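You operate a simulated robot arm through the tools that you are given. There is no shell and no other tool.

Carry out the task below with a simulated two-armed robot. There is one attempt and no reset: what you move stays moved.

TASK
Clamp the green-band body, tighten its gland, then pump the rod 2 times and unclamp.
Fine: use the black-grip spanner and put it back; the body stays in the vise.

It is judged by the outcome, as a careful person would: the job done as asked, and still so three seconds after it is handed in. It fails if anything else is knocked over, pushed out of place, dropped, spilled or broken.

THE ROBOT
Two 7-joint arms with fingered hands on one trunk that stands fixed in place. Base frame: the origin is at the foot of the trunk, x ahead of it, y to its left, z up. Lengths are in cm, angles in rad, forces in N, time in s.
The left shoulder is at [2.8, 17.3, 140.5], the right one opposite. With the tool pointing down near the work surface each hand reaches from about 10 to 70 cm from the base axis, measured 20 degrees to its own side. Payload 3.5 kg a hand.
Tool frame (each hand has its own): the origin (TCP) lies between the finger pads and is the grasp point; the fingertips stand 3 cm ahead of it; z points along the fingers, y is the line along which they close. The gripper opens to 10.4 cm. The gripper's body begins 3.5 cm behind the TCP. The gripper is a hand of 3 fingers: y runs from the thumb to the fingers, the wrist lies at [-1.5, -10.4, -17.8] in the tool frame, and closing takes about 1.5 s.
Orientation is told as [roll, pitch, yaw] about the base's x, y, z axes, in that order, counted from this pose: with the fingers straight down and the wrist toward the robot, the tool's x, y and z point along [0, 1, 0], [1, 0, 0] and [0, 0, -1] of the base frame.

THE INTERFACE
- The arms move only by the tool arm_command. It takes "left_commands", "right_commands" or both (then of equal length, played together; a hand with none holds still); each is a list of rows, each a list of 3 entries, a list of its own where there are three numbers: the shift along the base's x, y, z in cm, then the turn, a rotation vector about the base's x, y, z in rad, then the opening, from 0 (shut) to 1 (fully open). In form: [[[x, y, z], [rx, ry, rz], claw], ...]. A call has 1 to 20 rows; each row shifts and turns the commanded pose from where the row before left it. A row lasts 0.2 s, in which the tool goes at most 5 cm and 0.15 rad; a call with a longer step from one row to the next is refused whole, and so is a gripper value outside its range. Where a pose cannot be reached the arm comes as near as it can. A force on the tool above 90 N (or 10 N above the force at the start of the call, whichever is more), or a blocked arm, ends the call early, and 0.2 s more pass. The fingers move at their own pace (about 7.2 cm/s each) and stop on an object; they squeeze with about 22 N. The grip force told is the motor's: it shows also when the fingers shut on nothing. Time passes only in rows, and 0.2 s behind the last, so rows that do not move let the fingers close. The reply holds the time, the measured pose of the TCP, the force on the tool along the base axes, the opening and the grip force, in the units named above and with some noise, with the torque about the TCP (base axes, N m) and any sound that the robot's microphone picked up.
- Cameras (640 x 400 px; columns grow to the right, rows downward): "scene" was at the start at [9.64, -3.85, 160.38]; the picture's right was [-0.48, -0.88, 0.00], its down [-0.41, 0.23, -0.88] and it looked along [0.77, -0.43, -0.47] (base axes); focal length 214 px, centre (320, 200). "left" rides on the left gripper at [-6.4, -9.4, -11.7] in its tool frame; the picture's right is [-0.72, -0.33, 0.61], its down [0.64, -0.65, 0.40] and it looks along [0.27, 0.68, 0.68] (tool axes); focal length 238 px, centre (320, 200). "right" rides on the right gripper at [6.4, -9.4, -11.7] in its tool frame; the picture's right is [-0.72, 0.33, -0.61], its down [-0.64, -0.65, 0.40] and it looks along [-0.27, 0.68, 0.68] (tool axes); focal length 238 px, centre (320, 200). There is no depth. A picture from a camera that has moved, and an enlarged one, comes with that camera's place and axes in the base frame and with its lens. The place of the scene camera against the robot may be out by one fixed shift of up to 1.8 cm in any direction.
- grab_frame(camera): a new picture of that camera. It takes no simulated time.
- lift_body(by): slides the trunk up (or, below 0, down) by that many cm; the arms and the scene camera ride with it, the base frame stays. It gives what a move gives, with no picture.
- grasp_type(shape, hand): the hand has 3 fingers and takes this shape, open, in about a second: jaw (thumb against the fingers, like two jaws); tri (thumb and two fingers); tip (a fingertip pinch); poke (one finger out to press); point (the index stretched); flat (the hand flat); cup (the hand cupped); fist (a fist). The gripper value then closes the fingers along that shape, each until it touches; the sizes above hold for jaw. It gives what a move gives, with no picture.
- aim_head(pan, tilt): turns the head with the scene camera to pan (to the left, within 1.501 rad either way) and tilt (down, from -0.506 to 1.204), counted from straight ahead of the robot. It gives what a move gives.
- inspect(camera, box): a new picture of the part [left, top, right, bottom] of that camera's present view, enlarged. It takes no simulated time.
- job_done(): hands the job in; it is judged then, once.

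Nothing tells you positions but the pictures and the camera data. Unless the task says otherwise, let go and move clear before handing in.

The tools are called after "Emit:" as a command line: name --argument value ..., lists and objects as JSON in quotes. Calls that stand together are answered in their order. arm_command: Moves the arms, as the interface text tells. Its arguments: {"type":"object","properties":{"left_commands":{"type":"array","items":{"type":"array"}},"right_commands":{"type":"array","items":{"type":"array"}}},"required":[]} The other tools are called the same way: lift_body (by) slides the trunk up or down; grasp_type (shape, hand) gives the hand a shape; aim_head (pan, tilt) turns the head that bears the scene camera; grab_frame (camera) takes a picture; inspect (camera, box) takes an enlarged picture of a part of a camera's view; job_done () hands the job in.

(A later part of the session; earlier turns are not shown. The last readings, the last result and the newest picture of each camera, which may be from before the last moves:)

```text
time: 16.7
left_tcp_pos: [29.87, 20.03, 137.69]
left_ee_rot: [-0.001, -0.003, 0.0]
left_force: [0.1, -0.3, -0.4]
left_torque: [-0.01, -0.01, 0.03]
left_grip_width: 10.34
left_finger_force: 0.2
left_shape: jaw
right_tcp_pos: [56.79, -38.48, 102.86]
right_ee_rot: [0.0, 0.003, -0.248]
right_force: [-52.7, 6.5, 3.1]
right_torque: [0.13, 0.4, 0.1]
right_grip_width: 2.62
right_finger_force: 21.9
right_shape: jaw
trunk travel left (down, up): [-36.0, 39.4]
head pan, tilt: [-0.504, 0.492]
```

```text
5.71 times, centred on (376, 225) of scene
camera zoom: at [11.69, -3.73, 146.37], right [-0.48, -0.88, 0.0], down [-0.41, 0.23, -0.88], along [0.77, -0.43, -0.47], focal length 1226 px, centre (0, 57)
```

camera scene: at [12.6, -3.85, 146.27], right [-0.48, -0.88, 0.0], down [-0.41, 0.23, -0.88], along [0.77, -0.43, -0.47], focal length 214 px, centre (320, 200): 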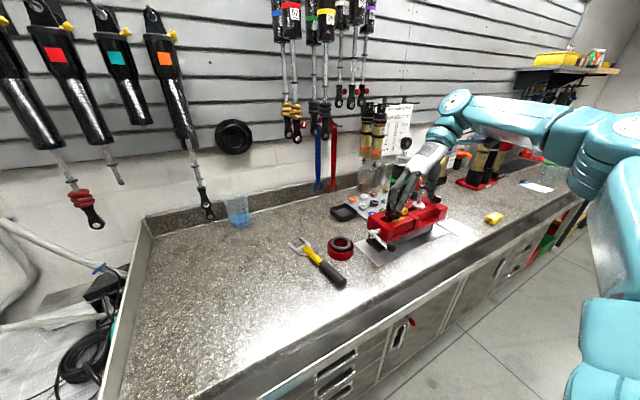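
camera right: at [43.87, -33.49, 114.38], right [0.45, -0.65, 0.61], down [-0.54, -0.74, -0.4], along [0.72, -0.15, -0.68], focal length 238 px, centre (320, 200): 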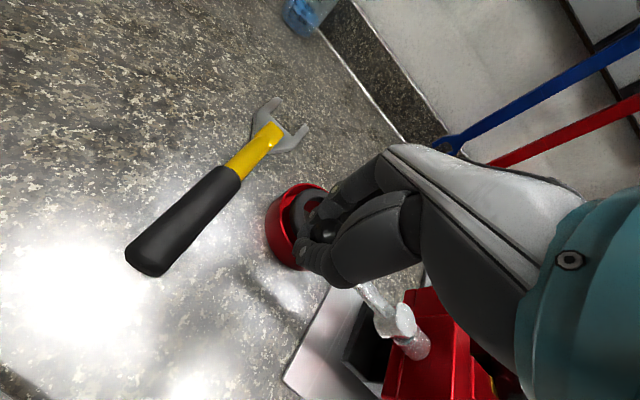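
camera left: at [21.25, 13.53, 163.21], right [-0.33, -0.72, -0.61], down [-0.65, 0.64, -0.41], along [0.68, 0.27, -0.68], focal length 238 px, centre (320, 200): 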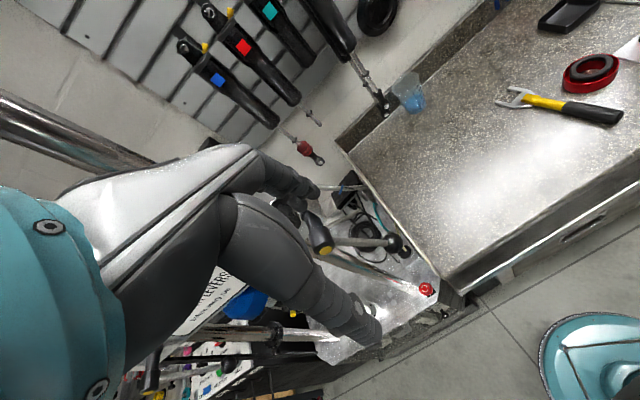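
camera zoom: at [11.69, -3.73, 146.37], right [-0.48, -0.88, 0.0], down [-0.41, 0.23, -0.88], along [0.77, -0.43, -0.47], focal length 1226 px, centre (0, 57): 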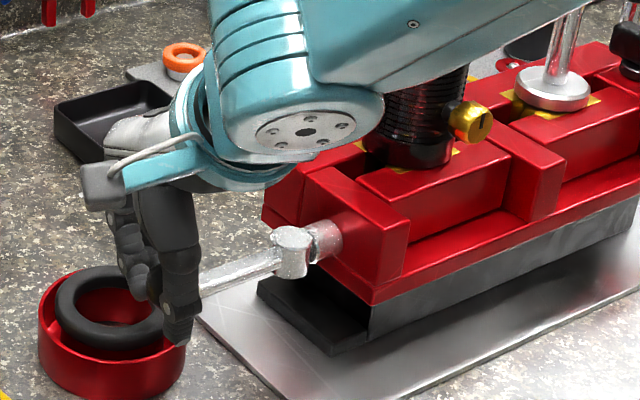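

The lever has reached its stop: it held at about 53 N and only the fingers gave. I'll ease off, open, and rise clear to check the jaws.

Emit:
arm_command --right_commands '[[[-0.8, 0, 0], [0, 0, 0], 0], [[-0.6, 0, 0], [0, 0, 0], 0.3], [[0, 0, 0], [0, 0, 0], 0.7], [[0, 0, 0], [0, 0, 0], 0.7], [[0, 0, 0], [0, 0, 0], 0.7], [[0, 0, 0], [0, 0, 0], 0.7]]'

Emit:
grab_frame --camera "right"

Emit:
inspect --camera "scene" --box '[320, 190, 432, 260]'

```text
time: 18.1
left_tcp_pos: [30.73, 19.71, 137.58]
left_ee_rot: [-0.001, 0.0, -0.001]
left_force: [-0.1, 0.3, -0.2]
left_torque: [0.02, -0.01, 0.0]
left_grip_width: 10.35
left_finger_force: 0.1
left_shape: jaw
right_tcp_pos: [56.31, -38.67, 102.8]
right_ee_rot: [0.0, -0.001, -0.249]
right_force: [-0.5, 0.3, 0.1]
right_torque: [0.02, -0.01, -0.02]
right_grip_width: 7.25
right_finger_force: 0.0
right_shape: jaw
trunk travel left (down, up): [-36.0, 39.4]
head pan, tilt: [-0.504, 0.492]
```

```text
taken
camera right: at [48.85, -30.15, 114.45], right [0.14, -0.78, 0.61], down [-0.79, -0.46, -0.41], along [0.6, -0.43, -0.68], focal length 238 px, centre (320, 200)
```

right: 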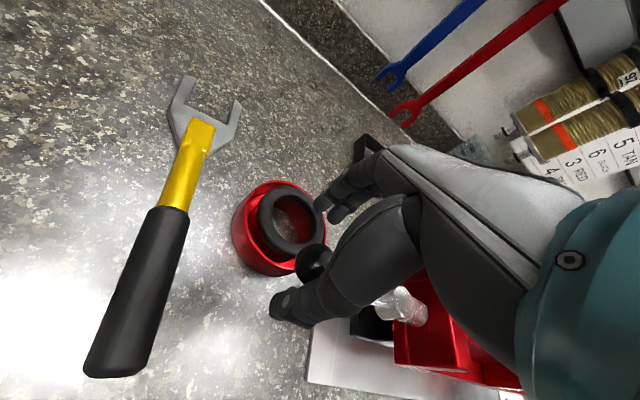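

```text
5.71 times, centred on (376, 225) of scene
camera zoom: at [12.49, -3.85, 146.29], right [-0.48, -0.88, 0.0], down [-0.41, 0.23, -0.88], along [0.77, -0.43, -0.47], focal length 1226 px, centre (0, 57)
```

zoom: 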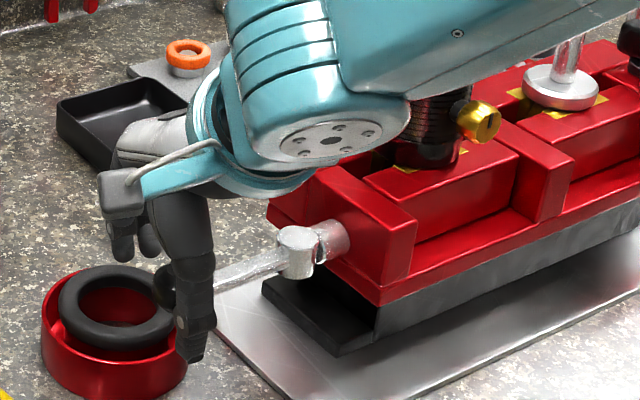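

The lever stays put at its stop with the jaws now snug. I'll rise clear and turn the hand over the spanner's black grip, which lies from about (47,-31) to (58,-29) with its jaw near (74,-27).

Emit:
arm_command --right_commands '[[[0, 0, 4], [0, 0, 0], 0.7], [[0, 0, 4], [0, 0, 0], 0.7], [[0, 0, 3], [0, 0, 0], 0.7], [[-0.164, 0.6, 0], [0, 0, 0.143], 0.7], [[-0.164, 0.6, 0], [0, 0, 0.143], 0.7], [[-0.164, 0.6, 0], [0, 0, 0.143], 0.7], [[-0.164, 0.6, 0], [0, 0, 0.143], 0.7], [[-0.164, 0.6, 0], [0, 0, 0.143], 0.7], [[-0.164, 0.6, 0], [0, 0, 0.143], 0.7], [[-0.164, 0.6, 0], [0, 0, 0.143], 0.7], [[-0.164, 0.6, 0], [0, 0, 0.143], 0.7], [[-0.164, 0.6, 0], [0, 0, 0.143], 0.7], [[-0.164, 0.6, 0], [0, 0, 0.143], 0.7], [[-0.164, 0.6, 0], [0, 0, 0.143], 0.7], [[-0.164, 0.6, 0], [0, 0, 0.143], 0.7], [[-0.164, 0.6, 0], [0, 0, 0.143], 0.7], [[-0.164, 0.6, 0], [0, 0, 0.143], 0.7]]'

Emit:
grab_frame --camera "scene"

Emit:
grab_frame --camera "right"

Emit:
inspect --camera "scene" --box '[350, 200, 430, 260]'

Emit:
inspect --camera "scene" --box '[380, 125, 428, 165]'

```text
time: 21.7
left_tcp_pos: [30.82, 19.82, 137.54]
left_ee_rot: [-0.001, 0.0, 0.002]
left_force: [0.6, 0.2, -0.7]
left_torque: [0.01, -0.03, -0.02]
left_grip_width: 10.36
left_finger_force: 0.1
left_shape: jaw
right_tcp_pos: [54.03, -30.1, 113.78]
right_ee_rot: [-0.001, -0.002, 1.753]
right_force: [1.0, -0.7, 0.2]
right_torque: [0.0, -0.02, 0.0]
right_grip_width: 7.24
right_finger_force: 0.0
right_shape: jaw
trunk travel left (down, up): [-36.0, 39.4]
head pan, tilt: [-0.504, 0.492]
```

```text
taken
camera scene: at [12.54, -3.81, 146.28], right [-0.48, -0.88, 0.0], down [-0.41, 0.23, -0.88], along [0.77, -0.43, -0.47], focal length 214 px, centre (320, 200)
```

scene: 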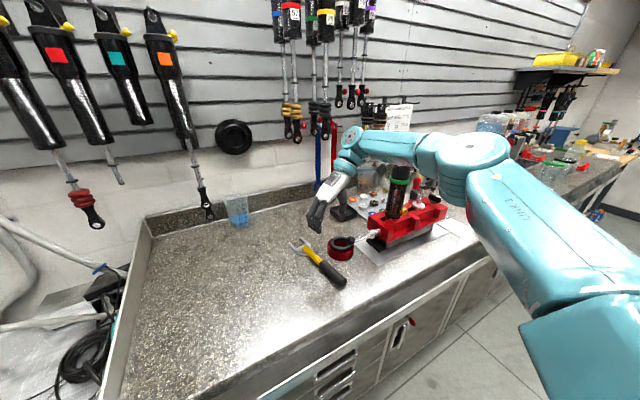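

```text
taken
camera right: at [49.62, -40.63, 125.4], right [0.65, 0.45, 0.61], down [0.75, -0.52, -0.4], along [0.14, 0.72, -0.68], focal length 238 px, centre (320, 200)
```

right: 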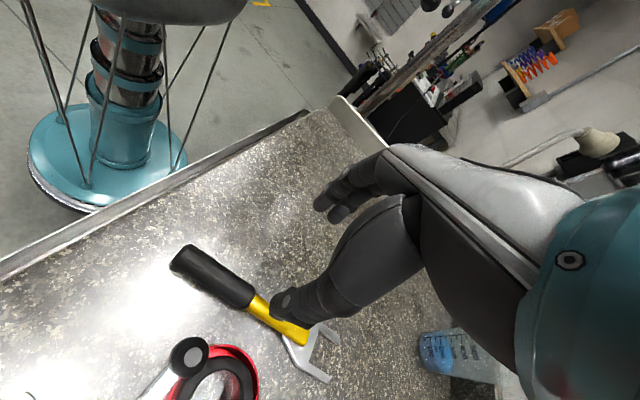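

```text
6.67 times, centred on (390, 230) of scene
camera zoom: at [12.54, -3.81, 146.28], right [-0.48, -0.88, 0.0], down [-0.41, 0.23, -0.88], along [0.77, -0.43, -0.47], focal length 1430 px, centre (-147, 0)
```

zoom: 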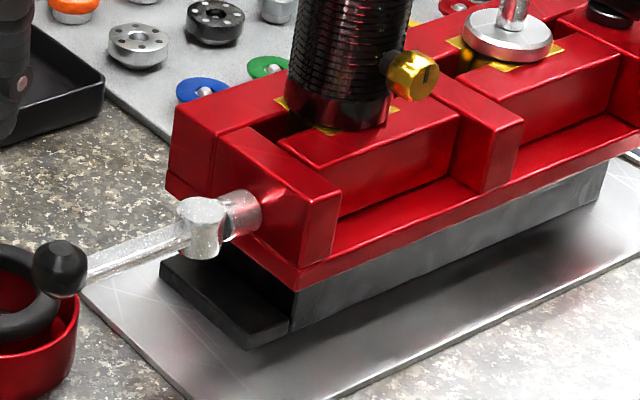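

```text
10.00 times, centred on (404, 145) of scene
camera zoom: at [12.54, -3.81, 146.28], right [-0.48, -0.88, 0.0], down [-0.41, 0.23, -0.88], along [0.77, -0.43, -0.47], focal length 2145 px, centre (-520, 750)
```

zoom: 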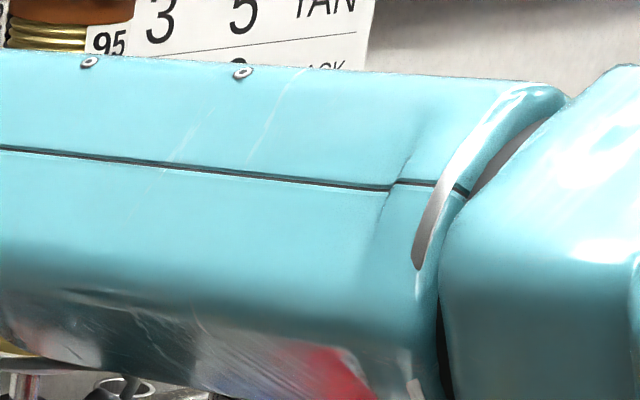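

The front jaw block has clearly closed on the body, so it's clamped. The right hand is over the spanner grip. I'll lower the trunk for reach, then step down to the handle.

Emit:
lift_body --by -8

Emit:
arm_command --right_commands '[[[0, 0.1, -3], [0, 0, 0.03], 0.6], [[0, 0, -3], [0, 0, 0], 0.6], [[0, 0, -1.5], [0, 0, 0], 0.6]]'

Emit:
grab_frame --camera "right"

Emit:
inspect --camera "scene" --box '[270, 180, 382, 260]'

```text
time: 22.8
left_tcp_pos: [30.61, 19.79, 129.58]
left_ee_rot: [-0.001, 0.0, 0.0]
left_force: [-0.7, -0.2, 0.7]
left_torque: [0.0, -0.03, 0.0]
left_grip_width: 10.36
left_finger_force: 0.0
left_shape: jaw
right_tcp_pos: [54.12, -30.33, 105.93]
right_ee_rot: [-0.002, 0.0, 1.752]
right_force: [0.1, 0.5, -0.7]
right_torque: [0.0, -0.01, -0.01]
right_grip_width: 7.26
right_finger_force: 0.2
right_shape: jaw
trunk travel left (down, up): [-28.0, 47.4]
head pan, tilt: [-0.504, 0.492]
```

```text
time: 23.6
left_tcp_pos: [30.9, 19.84, 129.53]
left_ee_rot: [-0.001, 0.0, -0.002]
left_force: [-0.3, 0.0, 0.3]
left_torque: [0.05, 0.0, 0.01]
left_grip_width: 10.37
left_finger_force: 0.1
left_shape: jaw
right_tcp_pos: [54.05, -30.21, 98.26]
right_ee_rot: [0.0, 0.001, 1.782]
right_force: [0.2, -0.1, 0.2]
right_torque: [0.0, 0.0, -0.02]
right_grip_width: 6.31
right_finger_force: 0.0
right_shape: jaw
trunk travel left (down, up): [-28.0, 47.4]
head pan, tilt: [-0.504, 0.492]
```

```text
taken
camera right: at [49.91, -40.73, 109.87], right [0.63, 0.47, 0.61], down [0.76, -0.5, -0.4], along [0.12, 0.73, -0.68], focal length 238 px, centre (320, 200)
```

right: 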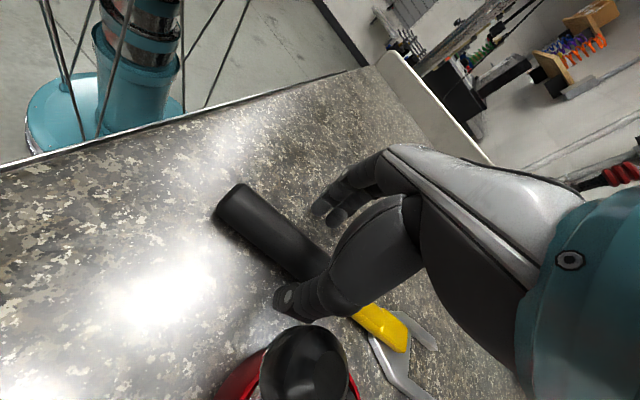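

```text
5.00 times, centred on (326, 220) of scene
camera zoom: at [15.28, -3.85, 138.16], right [-0.48, -0.88, 0.0], down [-0.41, 0.23, -0.88], along [0.77, -0.43, -0.47], focal length 1072 px, centre (290, 100)
```

zoom: 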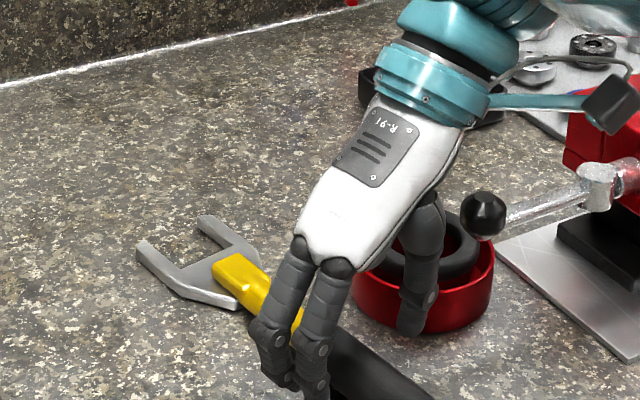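

Emit:
arm_command --right_commands '[[[0, 0.4, -1.2], [0, 0, 0], 0.6], [[0, 0, -1.0], [0, 0, 0], 0.6], [[0, 0, -0.4], [0, 0, 0], 0.6]]'

Emit:
grab_frame --camera "right"

Emit:
inspect --camera "scene" --box '[290, 200, 386, 270]'

```text
time: 24.4
left_tcp_pos: [30.64, 19.85, 129.5]
left_ee_rot: [-0.002, -0.002, 0.001]
left_force: [-0.1, 0.3, 0.6]
left_torque: [0.0, -0.02, -0.01]
left_grip_width: 10.36
left_finger_force: 0.0
left_shape: jaw
right_tcp_pos: [54.11, -29.74, 96.02]
right_ee_rot: [-0.006, -0.002, 1.781]
right_force: [-1.8, -1.2, 20.6]
right_torque: [0.16, 0.14, 0.09]
right_grip_width: 6.25
right_finger_force: 0.0
right_shape: jaw
trunk travel left (down, up): [-28.0, 47.4]
head pan, tilt: [-0.504, 0.492]
```

```text
taken
camera right: at [49.82, -40.26, 107.65], right [0.63, 0.47, 0.62], down [0.76, -0.5, -0.4], along [0.12, 0.73, -0.68], focal length 238 px, centre (320, 200)
```

right: 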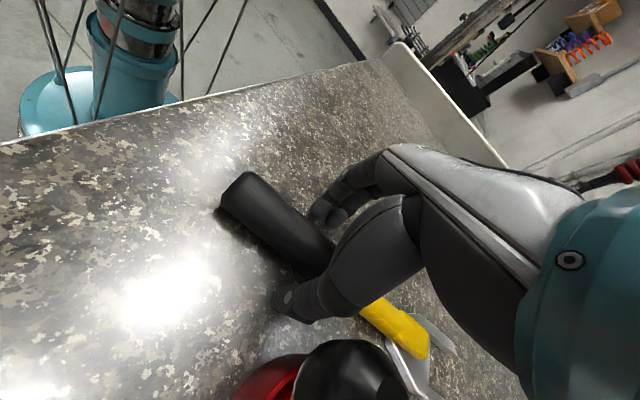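

```text
5.71 times, centred on (338, 235) of scene
camera zoom: at [15.08, -3.78, 138.23], right [-0.48, -0.88, 0.0], down [-0.41, 0.23, -0.88], along [0.77, -0.43, -0.47], focal length 1226 px, centre (217, 0)
```

zoom: 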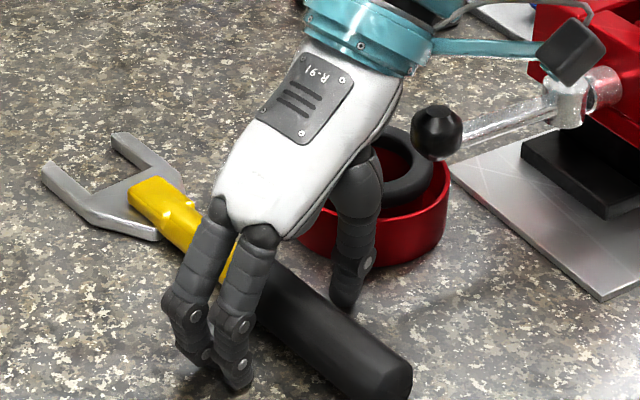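

The fingertips touch the bench at TCP z≈96, so the bench is near 93. I'll back off slightly, close on the grip, and lift a little.

Emit:
arm_command --right_commands '[[[0, 0, 0.4], [0, 0, 0], 0.6], [[0, 0, 0], [0, 0, 0], 0], [[0, 0, 0], [0, 0, 0], 0], [[0, 0, 0], [0, 0, 0], 0], [[0, 0, 0], [0, 0, 0], 0], [[0, 0, 0], [0, 0, 0], 0], [[0, 0, 0], [0, 0, 0], 0]]'

Emit:
grab_frame --camera "right"

Emit:
inspect --camera "scene" --box '[290, 200, 386, 270]'

```text
time: 26.0
left_tcp_pos: [30.75, 19.86, 129.52]
left_ee_rot: [0.0, 0.0, 0.0]
left_force: [-0.1, 0.8, -0.1]
left_torque: [-0.01, -0.02, -0.02]
left_grip_width: 10.39
left_finger_force: 0.1
left_shape: jaw
right_tcp_pos: [54.14, -29.74, 96.06]
right_ee_rot: [0.001, 0.001, 1.782]
right_force: [-0.5, 1.6, 2.7]
right_torque: [0.15, 0.07, -0.04]
right_grip_width: 2.72
right_finger_force: 21.7
right_shape: jaw
trunk travel left (down, up): [-28.0, 47.4]
head pan, tilt: [-0.504, 0.492]
```

```text
taken
camera right: at [49.87, -40.33, 107.72], right [0.64, 0.47, 0.61], down [0.76, -0.5, -0.4], along [0.12, 0.72, -0.68], focal length 238 px, centre (320, 200)
```

right: 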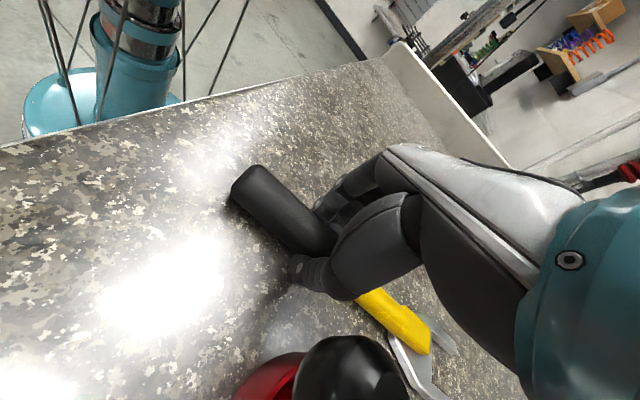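

```text
5.71 times, centred on (338, 235) of scene
camera zoom: at [15.24, -3.82, 138.17], right [-0.48, -0.88, 0.0], down [-0.41, 0.23, -0.88], along [0.77, -0.43, -0.47], focal length 1226 px, centre (217, 0)
```

zoom: 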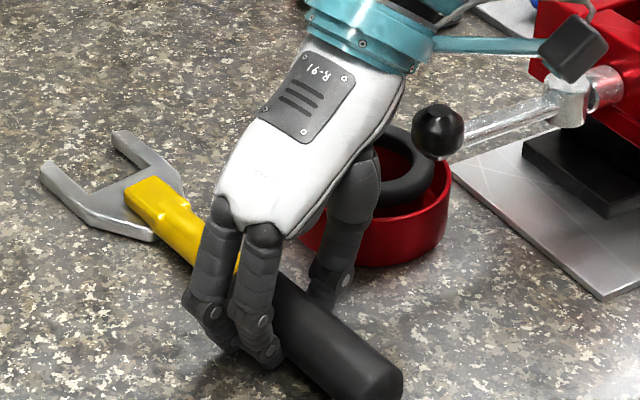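

The grip is closed on the handle at 2.7 cm. I'll lift and check that the spanner stays level.

Emit:
arm_command --right_commands '[[[0, 0, 0.5], [0, 0, 0], 0], [[0, 0, 1], [0, 0, 0], 0], [[0, 0, 2], [0, 0, 0], 0], [[0, 0, 3], [0, 0, 0], 0], [[0, 0, 3], [0, 0, 0], 0], [[0, 0, 3], [0, 0, 0], 0]]'

Emit:
grab_frame --camera "right"

Emit:
inspect --camera "scene" --box '[290, 140, 402, 230]'

```text
time: 27.4
left_tcp_pos: [30.76, 19.75, 129.46]
left_ee_rot: [0.001, 0.001, -0.001]
left_force: [0.0, 0.4, -1.0]
left_torque: [0.0, 0.0, 0.01]
left_grip_width: 10.34
left_finger_force: 0.1
left_shape: jaw
right_tcp_pos: [54.08, -29.76, 108.61]
right_ee_rot: [-0.001, 0.0, 1.78]
right_force: [-0.1, 0.3, -3.0]
right_torque: [-0.05, 0.1, 0.03]
right_grip_width: 2.64
right_finger_force: 22.2
right_shape: jaw
trunk travel left (down, up): [-28.0, 47.4]
head pan, tilt: [-0.504, 0.492]
```

```text
taken
camera right: at [49.89, -40.32, 120.29], right [0.64, 0.47, 0.61], down [0.76, -0.51, -0.4], along [0.12, 0.72, -0.68], focal length 238 px, centre (320, 200)
```

right: 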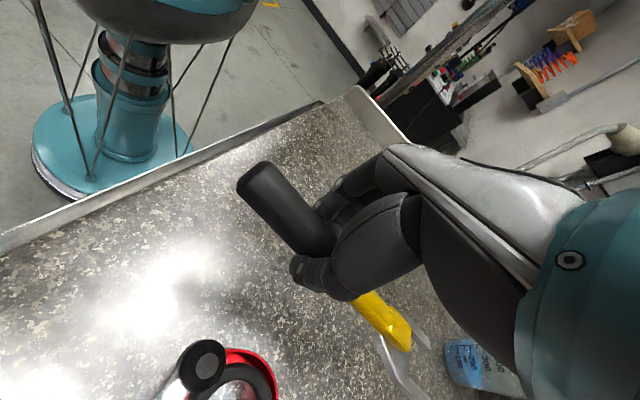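

```text
4.44 times, centred on (346, 185) of scene
camera zoom: at [15.27, -3.83, 138.17], right [-0.48, -0.88, 0.0], down [-0.41, 0.23, -0.88], along [0.77, -0.43, -0.47], focal length 953 px, centre (204, 267)
```

zoom: 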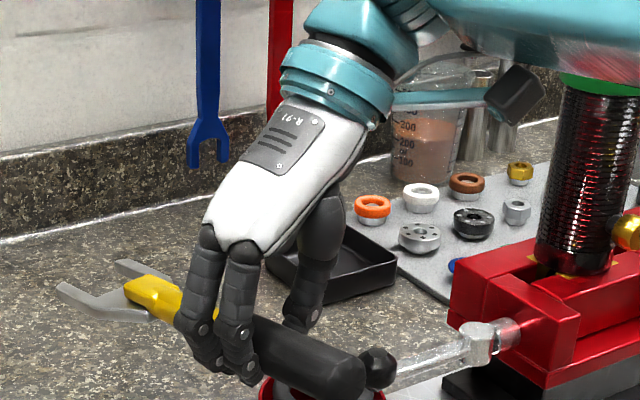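

The spanner is held with the jaw drooping slightly. I'll raise it to about gland height and pull back, keeping the scene view of the gland clear so I can read the hex orientation.

Emit:
arm_command --right_commands '[[[-1.5, 0.2, 2.5], [0, 0, 0], 0], [[-1.5, 0.2, 2.5], [0, 0, 0], 0], [[-1.5, 0.2, 2.5], [0, 0, 0], 0], [[-1.5, 0.2, 2.5], [0, 0, 0], 0], [[-1.5, 0.2, 2.5], [0, 0, 0], 0], [[-1.5, 0.2, 2.5], [0, 0, 0], 0], [[-1.5, 0.2, 2.5], [0, 0, 0], 0], [[-1.5, 0.2, 2.5], [0, 0, 0], 0]]'

Emit:
grab_frame --camera "scene"

Emit:
grab_frame --camera "right"

```text
time: 29.2
left_tcp_pos: [30.75, 19.79, 129.5]
left_ee_rot: [-0.001, -0.001, -0.002]
left_force: [-0.7, -0.3, -0.6]
left_torque: [-0.04, -0.03, -0.02]
left_grip_width: 10.37
left_finger_force: 0.0
left_shape: jaw
right_tcp_pos: [42.07, -28.14, 128.55]
right_ee_rot: [-0.001, 0.0, 1.779]
right_force: [-0.7, -0.6, -2.7]
right_torque: [-0.04, 0.09, 0.0]
right_grip_width: 2.68
right_finger_force: 21.9
right_shape: jaw
trunk travel left (down, up): [-28.0, 47.4]
head pan, tilt: [-0.504, 0.492]
```

```text
taken
camera scene: at [15.24, -3.83, 138.17], right [-0.48, -0.88, 0.0], down [-0.41, 0.23, -0.88], along [0.77, -0.43, -0.47], focal length 214 px, centre (320, 200)
```

scene: 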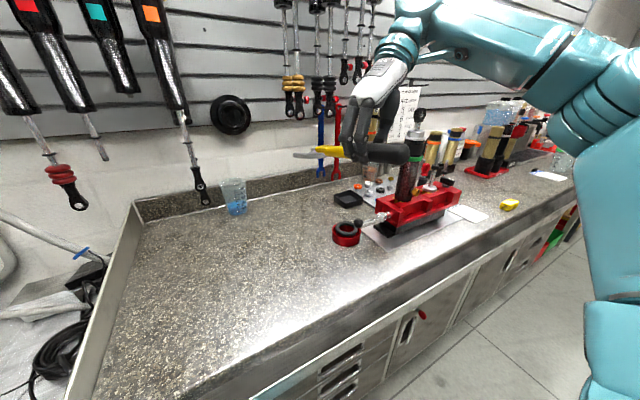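

```text
taken
camera right: at [37.9, -38.74, 140.25], right [0.64, 0.47, 0.61], down [0.76, -0.5, -0.4], along [0.12, 0.72, -0.68], focal length 238 px, centre (320, 200)
```

right: 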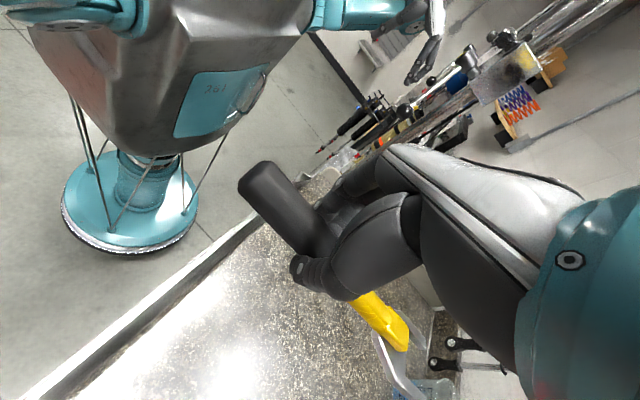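

Emit:
inspect --camera "scene" --box '[395, 100, 443, 140]'

Emit:
inspect --camera "scene" --box '[280, 100, 440, 200]'

```text
10.00 times, centred on (419, 120) of scene
camera zoom: at [15.24, -3.83, 138.17], right [-0.48, -0.88, 0.0], down [-0.41, 0.23, -0.88], along [0.77, -0.43, -0.47], focal length 2145 px, centre (-670, 1000)
```

zoom: 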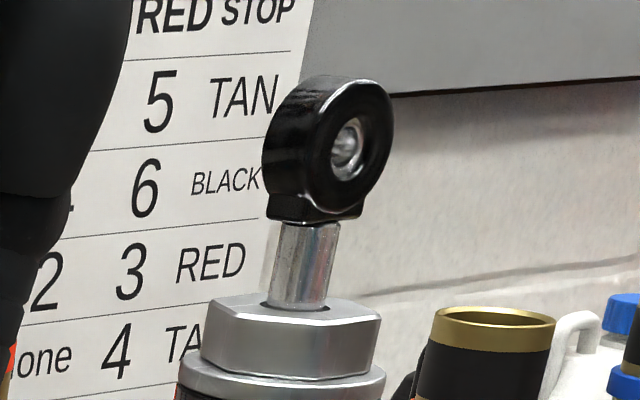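

```text
4.00 times, centred on (360, 150) of scene
camera zoom: at [15.24, -3.83, 138.17], right [-0.48, -0.88, 0.0], down [-0.41, 0.23, -0.88], along [0.77, -0.43, -0.47], focal length 858 px, centre (160, 400)
```

zoom: 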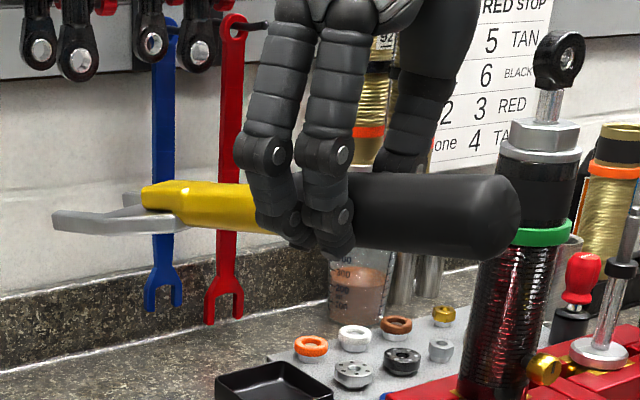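

Emit:
inspect --camera "scene" --box '[411, 126, 437, 142]'

Emit:
grab_frame --camera "left"

```text
16.00 times, centred on (424, 134) of scene
camera zoom: at [15.24, -3.83, 138.17], right [-0.48, -0.88, 0.0], down [-0.41, 0.23, -0.88], along [0.77, -0.43, -0.47], focal length 3432 px, centre (-1344, 1256)
```

zoom: 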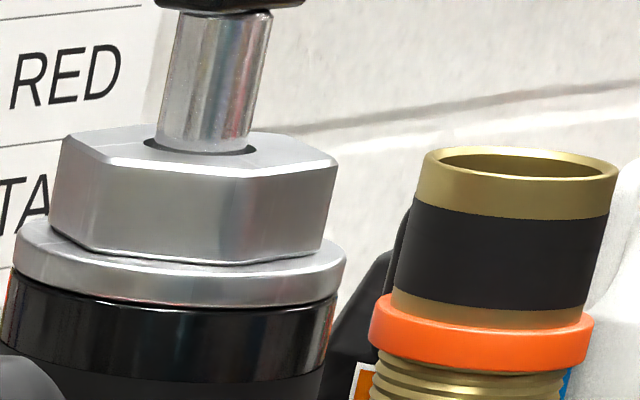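

```text
taken
camera left: at [21.27, 13.34, 141.25], right [-0.33, -0.72, -0.61], down [-0.65, 0.64, -0.4], along [0.68, 0.27, -0.68], focal length 238 px, centre (320, 200)
```

left: 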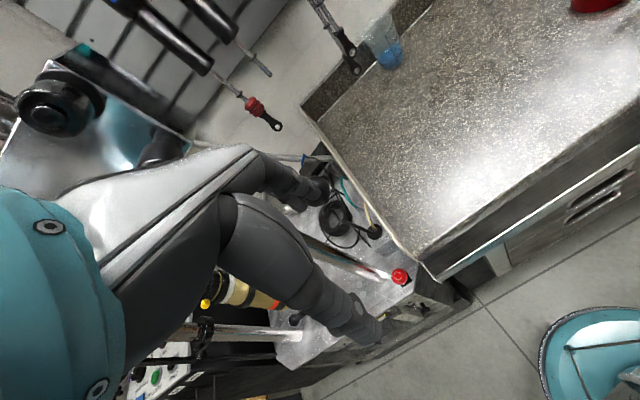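

The hex measures about 4.2 cm across flats, and flats align with the spanner pointing about -0.61 rad from +x. The spanner droops about 0.2 rad, so I'll swing it to that heading, tilt it level, and stop short of the gland for a visual check.

Emit:
arm_command --right_commands '[[[-1.2, -2.42, 0], [0, 0, -0.1285], 0], [[-1.2, -2.42, 0], [0, 0, -0.1285], 0], [[-1.2, -2.42, 0], [0, 0, -0.1285], 0], [[-1.2, -2.42, 0], [0, 0, -0.1285], 0], [[-1.2, -2.42, 0], [0, 0, -0.1285], 0], [[-1.2, -2.42, 0], [0, 0, -0.1285], 0], [[0, 0, 0], [-0.057, -0.0821, 0], 0], [[0, 0, 0], [-0.057, -0.0821, 0], 0]]'

Emit:
grab_frame --camera "scene"

Emit:
grab_frame --camera "right"

Emit:
inspect --camera "scene" --box '[360, 80, 488, 160]'

```text
time: 31.0
left_tcp_pos: [30.8, 19.81, 129.61]
left_ee_rot: [-0.002, 0.001, -0.001]
left_force: [0.0, -0.7, 0.6]
left_torque: [0.0, 0.01, 0.03]
left_grip_width: 10.38
left_finger_force: 0.1
left_shape: jaw
right_tcp_pos: [34.7, -42.84, 128.4]
right_ee_rot: [-0.199, 0.01, 1.01]
right_force: [1.0, -0.2, -3.4]
right_torque: [0.06, 0.11, 0.01]
right_grip_width: 2.67
right_finger_force: 21.7
right_shape: jaw
trunk travel left (down, up): [-28.0, 47.4]
head pan, tilt: [-0.504, 0.492]
```

```text
taken
camera scene: at [15.27, -3.89, 138.16], right [-0.48, -0.88, 0.0], down [-0.41, 0.23, -0.88], along [0.77, -0.43, -0.47], focal length 214 px, centre (320, 200)
```

scene: 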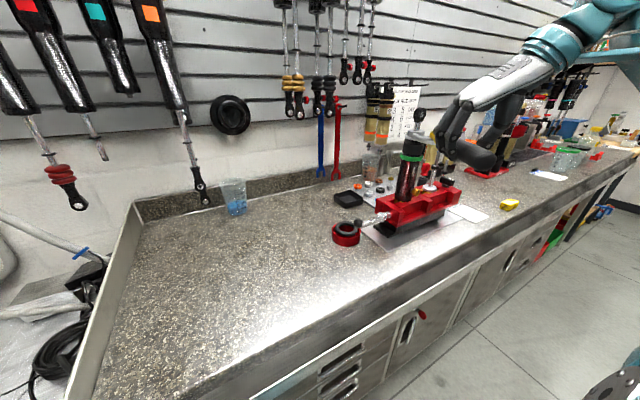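

```text
taken
camera right: at [22.73, -46.08, 138.75], right [0.67, -0.03, 0.74], down [0.25, -0.93, -0.26], along [0.7, 0.36, -0.62], focal length 238 px, centre (320, 200)
```

right: 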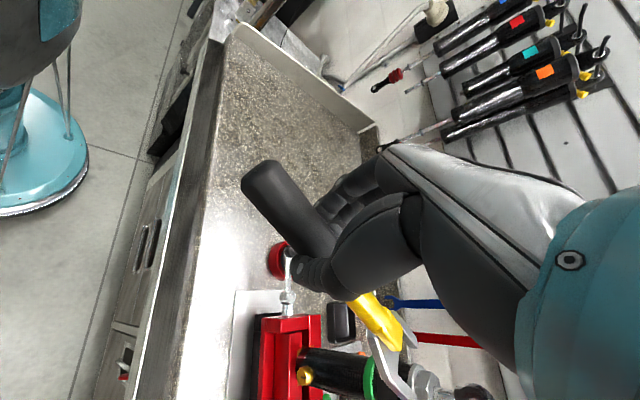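

```text
5.00 times, centred on (424, 120) of scene
camera zoom: at [15.27, -3.89, 138.16], right [-0.48, -0.88, 0.0], down [-0.41, 0.23, -0.88], along [0.77, -0.43, -0.47], focal length 1072 px, centre (-200, 600)
```

zoom: 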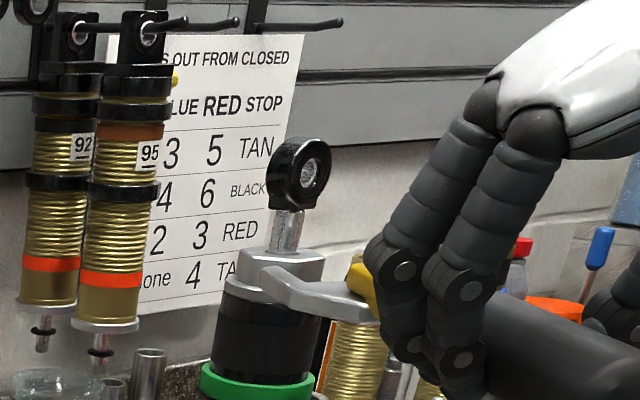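

Emit:
inspect --camera "right" --box '[330, 280, 530, 400]'

Emit:
inspect --camera "scene" --box '[398, 110, 446, 150]'

```text
3.20 times, centred on (430, 340) of right
camera zoom: at [22.73, -46.08, 138.75], right [0.67, -0.03, 0.74], down [0.25, -0.93, -0.26], along [0.7, 0.36, -0.62], focal length 763 px, centre (-32, -248)
```

zoom: 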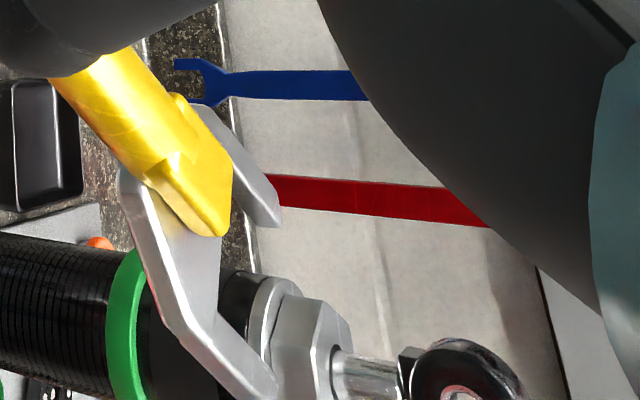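

```text
10.00 times, centred on (422, 130) of scene
camera zoom: at [15.27, -3.89, 138.16], right [-0.48, -0.88, 0.0], down [-0.41, 0.23, -0.88], along [0.77, -0.43, -0.47], focal length 2145 px, centre (-700, 900)
```

zoom: 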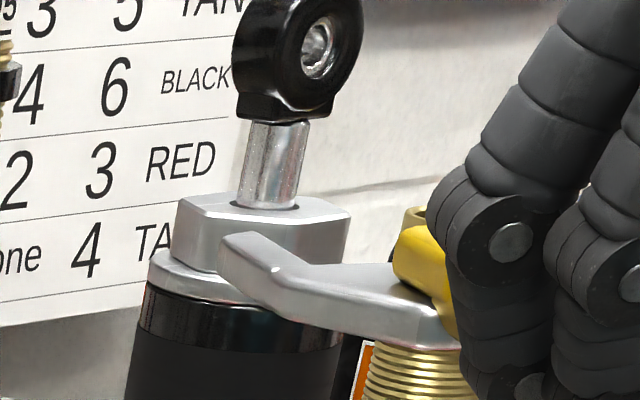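

Both cameras agree: the jaw is level at the hex height (z≈125.1 to 126), laterally centred, and about 5 cm short of the gland. I'll slide forward along the spanner axis in stages.

Emit:
arm_command --right_commands '[[[0.722, -0.494, 0], [0, 0, 0], 0], [[0.722, -0.494, 0], [0, 0, 0], 0], [[0.722, -0.494, 0], [0, 0, 0], 0], [[0.722, -0.494, 0], [0, 0, 0], 0]]'

Emit:
inspect --camera "right" --box '[330, 280, 530, 400]'

Emit:
inspect --camera "scene" --box '[398, 110, 446, 150]'

```text
time: 32.0
left_tcp_pos: [30.74, 19.77, 129.44]
left_ee_rot: [0.0, -0.001, -0.002]
left_force: [0.8, -0.4, 0.5]
left_torque: [0.0, -0.02, -0.01]
left_grip_width: 10.41
left_finger_force: 0.0
left_shape: jaw
right_tcp_pos: [37.84, -44.68, 128.48]
right_ee_rot: [-0.197, 0.011, 1.012]
right_force: [-0.3, -0.2, -2.4]
right_torque: [0.02, 0.08, 0.0]
right_grip_width: 2.65
right_finger_force: 21.7
right_shape: jaw
trunk travel left (down, up): [-28.0, 47.4]
head pan, tilt: [-0.504, 0.492]
```

```text
3.20 times, centred on (430, 340) of right
camera zoom: at [25.7, -48.06, 138.78], right [0.67, -0.03, 0.74], down [0.25, -0.93, -0.26], along [0.7, 0.36, -0.62], focal length 763 px, centre (-32, -248)
```

zoom: 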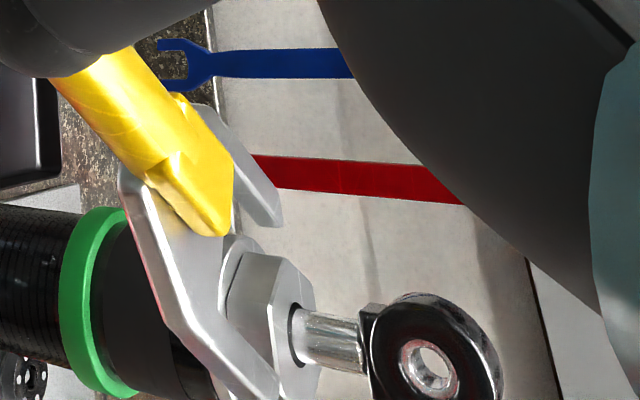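

```text
10.00 times, centred on (422, 130) of scene
camera zoom: at [15.31, -3.87, 138.16], right [-0.48, -0.88, 0.0], down [-0.41, 0.23, -0.88], along [0.77, -0.43, -0.47], focal length 2145 px, centre (-700, 900)
```

zoom: 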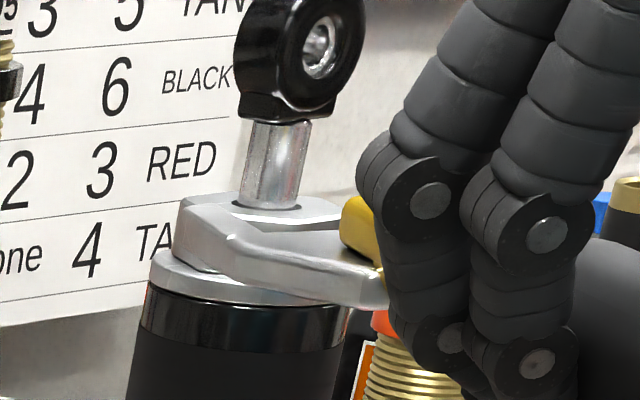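

Emit:
inspect --camera "right" --box '[385, 340, 445, 400]'

Emit:
inspect --camera "scene" --box '[408, 124, 440, 146]'

```text
6.67 times, centred on (415, 370) of right
camera zoom: at [25.7, -48.06, 138.78], right [0.67, -0.03, 0.74], down [0.25, -0.93, -0.26], along [0.7, 0.36, -0.62], focal length 1589 px, centre (-313, -933)
```

zoom: 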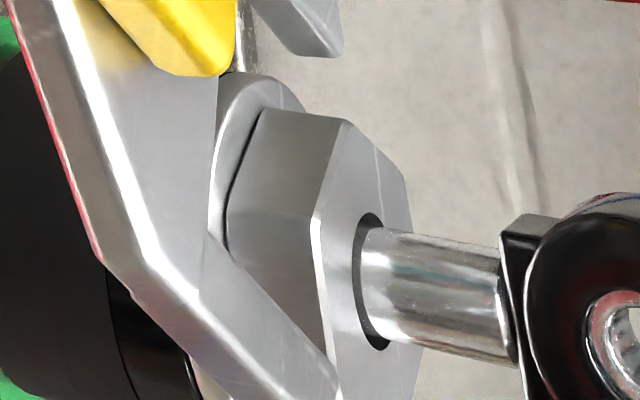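

```text
16.00 times, centred on (424, 135) of scene
camera zoom: at [15.31, -3.87, 138.16], right [-0.48, -0.88, 0.0], down [-0.41, 0.23, -0.88], along [0.77, -0.43, -0.47], focal length 3432 px, centre (-1344, 1240)
```

zoom: 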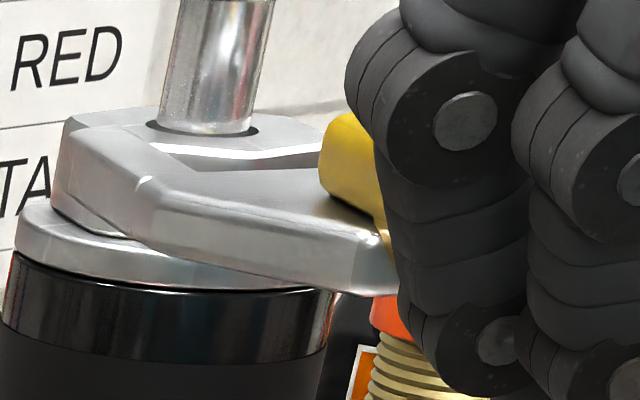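

The hex flats run at about -0.6 rad, matching the spanner, but the slot sits about 0.3 cm too far to the left and slightly high. I'll shift it and continue in small steps while watching the force.

Emit:
arm_command --right_commands '[[[-0.17, -0.25, -0.2], [0, 0, 0], 0], [[0.41, -0.28, 0], [0, 0, 0], 0], [[0.41, -0.28, 0], [0, 0, 0], 0], [[0.41, -0.28, 0], [0, 0, 0], 0]]'

Emit:
inspect --camera "right" --box '[370, 330, 450, 400]'

Emit:
inspect --camera "scene" --box '[408, 124, 440, 146]'

```text
time: 33.0
left_tcp_pos: [30.87, 19.81, 129.54]
left_ee_rot: [0.0, -0.001, -0.002]
left_force: [1.3, -0.1, 0.9]
left_torque: [-0.01, -0.01, -0.01]
left_grip_width: 10.38
left_finger_force: 0.0
left_shape: jaw
right_tcp_pos: [38.95, -45.86, 128.38]
right_ee_rot: [-0.199, 0.011, 1.009]
right_force: [0.5, -0.7, -2.4]
right_torque: [0.07, 0.09, 0.03]
right_grip_width: 2.63
right_finger_force: 22.1
right_shape: jaw
trunk travel left (down, up): [-28.0, 47.4]
head pan, tilt: [-0.504, 0.492]
```

```text
5.71 times, centred on (410, 365) of right
camera zoom: at [26.76, -49.14, 138.57], right [0.67, -0.03, 0.74], down [0.25, -0.93, -0.26], along [0.7, 0.36, -0.62], focal length 1362 px, centre (-194, -743)
```

zoom: 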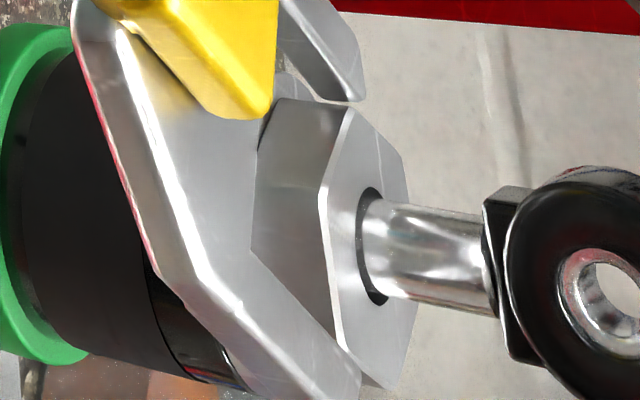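

```text
16.00 times, centred on (424, 135) of scene
camera zoom: at [15.3, -3.86, 138.16], right [-0.48, -0.88, 0.0], down [-0.41, 0.23, -0.88], along [0.77, -0.43, -0.47], focal length 3432 px, centre (-1344, 1240)
```

zoom: 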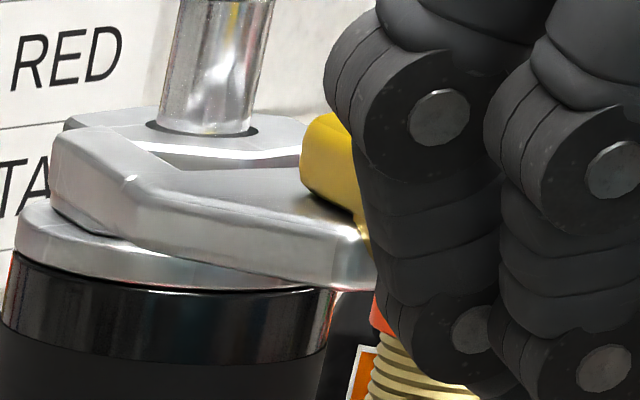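

The hex is now between the jaws with the spanner just below its top, and there is no contact force. I'll push in the remaining 1.2 cm or so until seated.

Emit:
arm_command --right_commands '[[[0.33, -0.226, 0], [0, 0, 0], 0], [[0.33, -0.226, 0], [0, 0, 0], 0], [[0.25, -0.17, 0], [0, 0, 0], 0]]'

Emit:
inspect --camera "right" --box '[370, 330, 450, 400]'

Emit:
inspect --camera "scene" --box '[408, 124, 440, 146]'

```text
time: 33.8
left_tcp_pos: [30.81, 19.78, 129.55]
left_ee_rot: [-0.001, -0.001, 0.0]
left_force: [0.3, -0.7, 0.2]
left_torque: [0.02, -0.01, 0.01]
left_grip_width: 10.38
left_finger_force: 0.0
left_shape: jaw
right_tcp_pos: [39.66, -46.43, 128.18]
right_ee_rot: [-0.2, 0.009, 1.009]
right_force: [-1.1, -0.4, -2.1]
right_torque: [0.05, 0.11, 0.03]
right_grip_width: 2.63
right_finger_force: 22.3
right_shape: jaw
trunk travel left (down, up): [-28.0, 47.4]
head pan, tilt: [-0.504, 0.492]
```

```text
5.71 times, centred on (410, 365) of right
camera zoom: at [27.62, -49.76, 138.54], right [0.67, -0.03, 0.74], down [0.25, -0.93, -0.26], along [0.7, 0.36, -0.62], focal length 1362 px, centre (-194, -743)
```

zoom: 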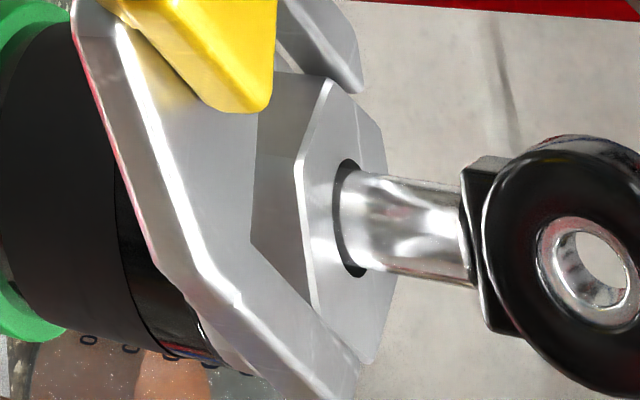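

```text
16.00 times, centred on (424, 135) of scene
camera zoom: at [15.3, -3.87, 138.16], right [-0.48, -0.88, 0.0], down [-0.41, 0.23, -0.88], along [0.77, -0.43, -0.47], focal length 3432 px, centre (-1344, 1240)
```

zoom: 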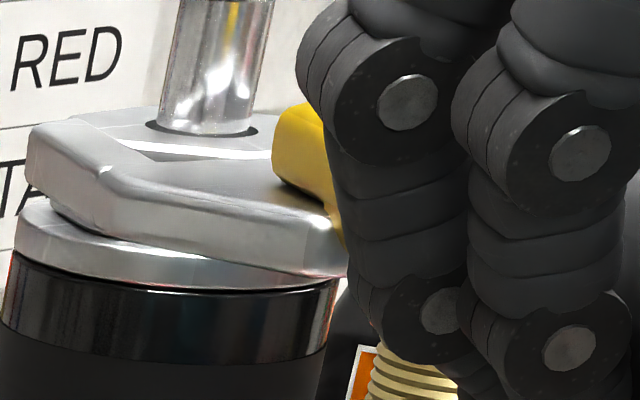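

Nearly seated with no binding. I'll push 0.4 cm more, then start turning clockwise around the gland axis and watch the torque.

Emit:
arm_command --right_commands '[[[0.33, -0.226, 0], [0, 0, 0], 0], [[1.36, 1.76, 0], [0, 0, -0.12], 0], [[1.56, 1.6, 0], [0, 0, -0.12], 0]]'

Emit:
inspect --camera "right" --box '[370, 330, 450, 400]'

Emit:
inspect --camera "scene" --box '[398, 110, 446, 150]'

```text
time: 34.6
left_tcp_pos: [30.88, 19.85, 129.52]
left_ee_rot: [0.0, 0.0, -0.001]
left_force: [0.0, -0.8, -0.4]
left_torque: [-0.04, 0.0, 0.01]
left_grip_width: 10.39
left_finger_force: 0.1
left_shape: jaw
right_tcp_pos: [42.95, -43.34, 128.3]
right_ee_rot: [-0.199, 0.009, 0.768]
right_force: [0.4, 0.3, -3.8]
right_torque: [0.03, 0.08, 0.03]
right_grip_width: 2.62
right_finger_force: 21.7
right_shape: jaw
trunk travel left (down, up): [-28.0, 47.4]
head pan, tilt: [-0.504, 0.492]
```

```text
5.71 times, centred on (410, 365) of right
camera zoom: at [30.46, -43.59, 138.59], right [0.65, -0.19, 0.74], down [0.02, -0.96, -0.26], along [0.76, 0.19, -0.62], focal length 1362 px, centre (-194, -743)
```

zoom: 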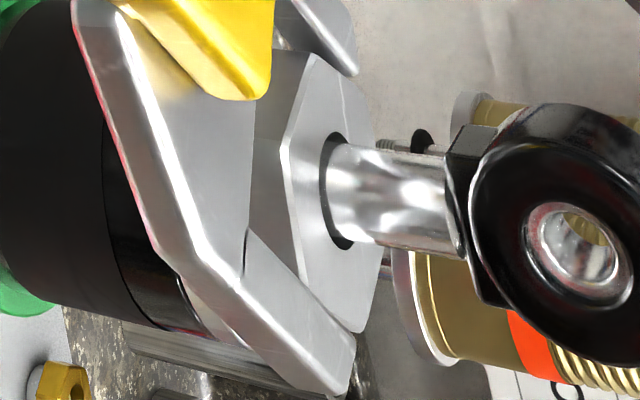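

```text
10.00 times, centred on (422, 130) of scene
camera zoom: at [15.31, -3.83, 138.16], right [-0.48, -0.88, 0.0], down [-0.41, 0.23, -0.88], along [0.77, -0.43, -0.47], focal length 2145 px, centre (-700, 900)
```

zoom: 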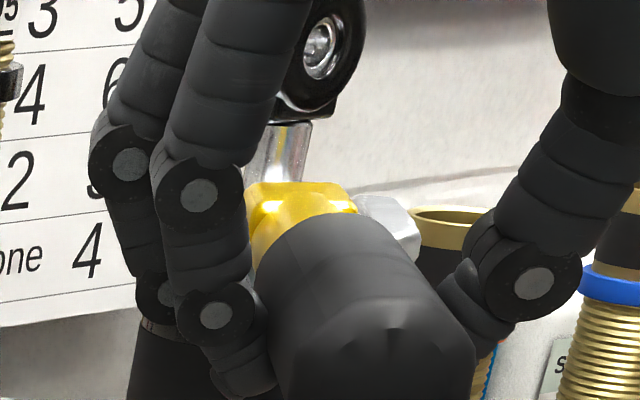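

The hex is following the spanner and turning easily. I'll keep turning clockwise in stages.

Emit:
arm_command --right_commands '[[[1.74, 1.4, 0], [0, 0, -0.12], 0], [[1.9, 1.17, 0], [0, 0, -0.12], 0]]'

Emit:
inspect --camera "right" --box '[370, 330, 450, 400]'

Emit:
arm_command --right_commands '[[[2.03, 0.94, 0], [0, 0, -0.12], 0], [[2.12, 0.7, 0], [0, 0, -0.12], 0]]'

Emit:
inspect --camera "right" --box '[370, 330, 450, 400]'

```text
time: 35.2
left_tcp_pos: [30.72, 19.78, 129.45]
left_ee_rot: [-0.001, 0.002, 0.0]
left_force: [0.6, -0.1, -0.2]
left_torque: [0.03, 0.01, 0.02]
left_grip_width: 10.39
left_finger_force: 0.2
left_shape: jaw
right_tcp_pos: [46.77, -40.58, 128.33]
right_ee_rot: [-0.199, 0.011, 0.528]
right_force: [-1.2, 2.7, -2.3]
right_torque: [0.11, 0.06, 0.05]
right_grip_width: 2.65
right_finger_force: 22.1
right_shape: jaw
trunk travel left (down, up): [-28.0, 47.4]
head pan, tilt: [-0.504, 0.492]
```

```text
5.71 times, centred on (410, 365) of right
camera zoom: at [34.43, -37.87, 138.58], right [0.58, -0.34, 0.74], down [-0.21, -0.94, -0.26], along [0.79, 0.0, -0.62], focal length 1362 px, centre (-194, -743)
```

zoom: 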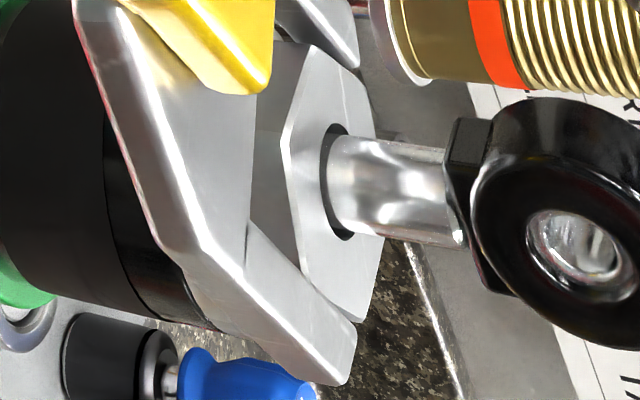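

```text
time: 35.8
left_tcp_pos: [30.79, 19.87, 129.46]
left_ee_rot: [-0.003, -0.001, 0.0]
left_force: [0.0, 0.5, -0.3]
left_torque: [0.0, -0.03, -0.01]
left_grip_width: 10.35
left_finger_force: 0.1
left_shape: jaw
right_tcp_pos: [50.83, -38.86, 128.29]
right_ee_rot: [-0.199, 0.009, 0.288]
right_force: [-3.8, 6.5, -2.6]
right_torque: [0.19, 0.06, 0.07]
right_grip_width: 2.61
right_finger_force: 22.0
right_shape: jaw
trunk travel left (down, up): [-28.0, 47.4]
head pan, tilt: [-0.504, 0.492]
```

```text
5.71 times, centred on (410, 365) of right
camera zoom: at [39.51, -33.28, 138.6], right [0.48, -0.47, 0.74], down [-0.43, -0.86, -0.26], along [0.76, -0.19, -0.62], focal length 1362 px, centre (-194, -743)
```

zoom: 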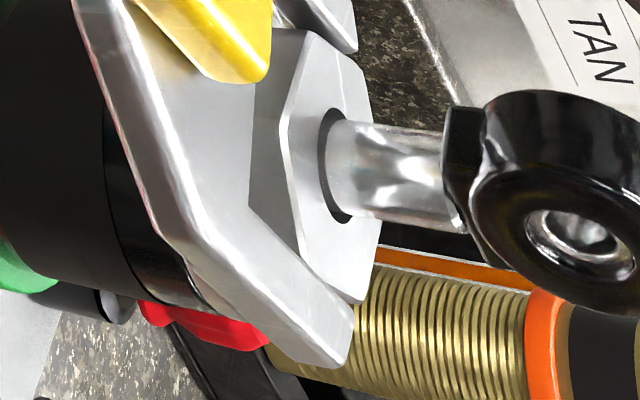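

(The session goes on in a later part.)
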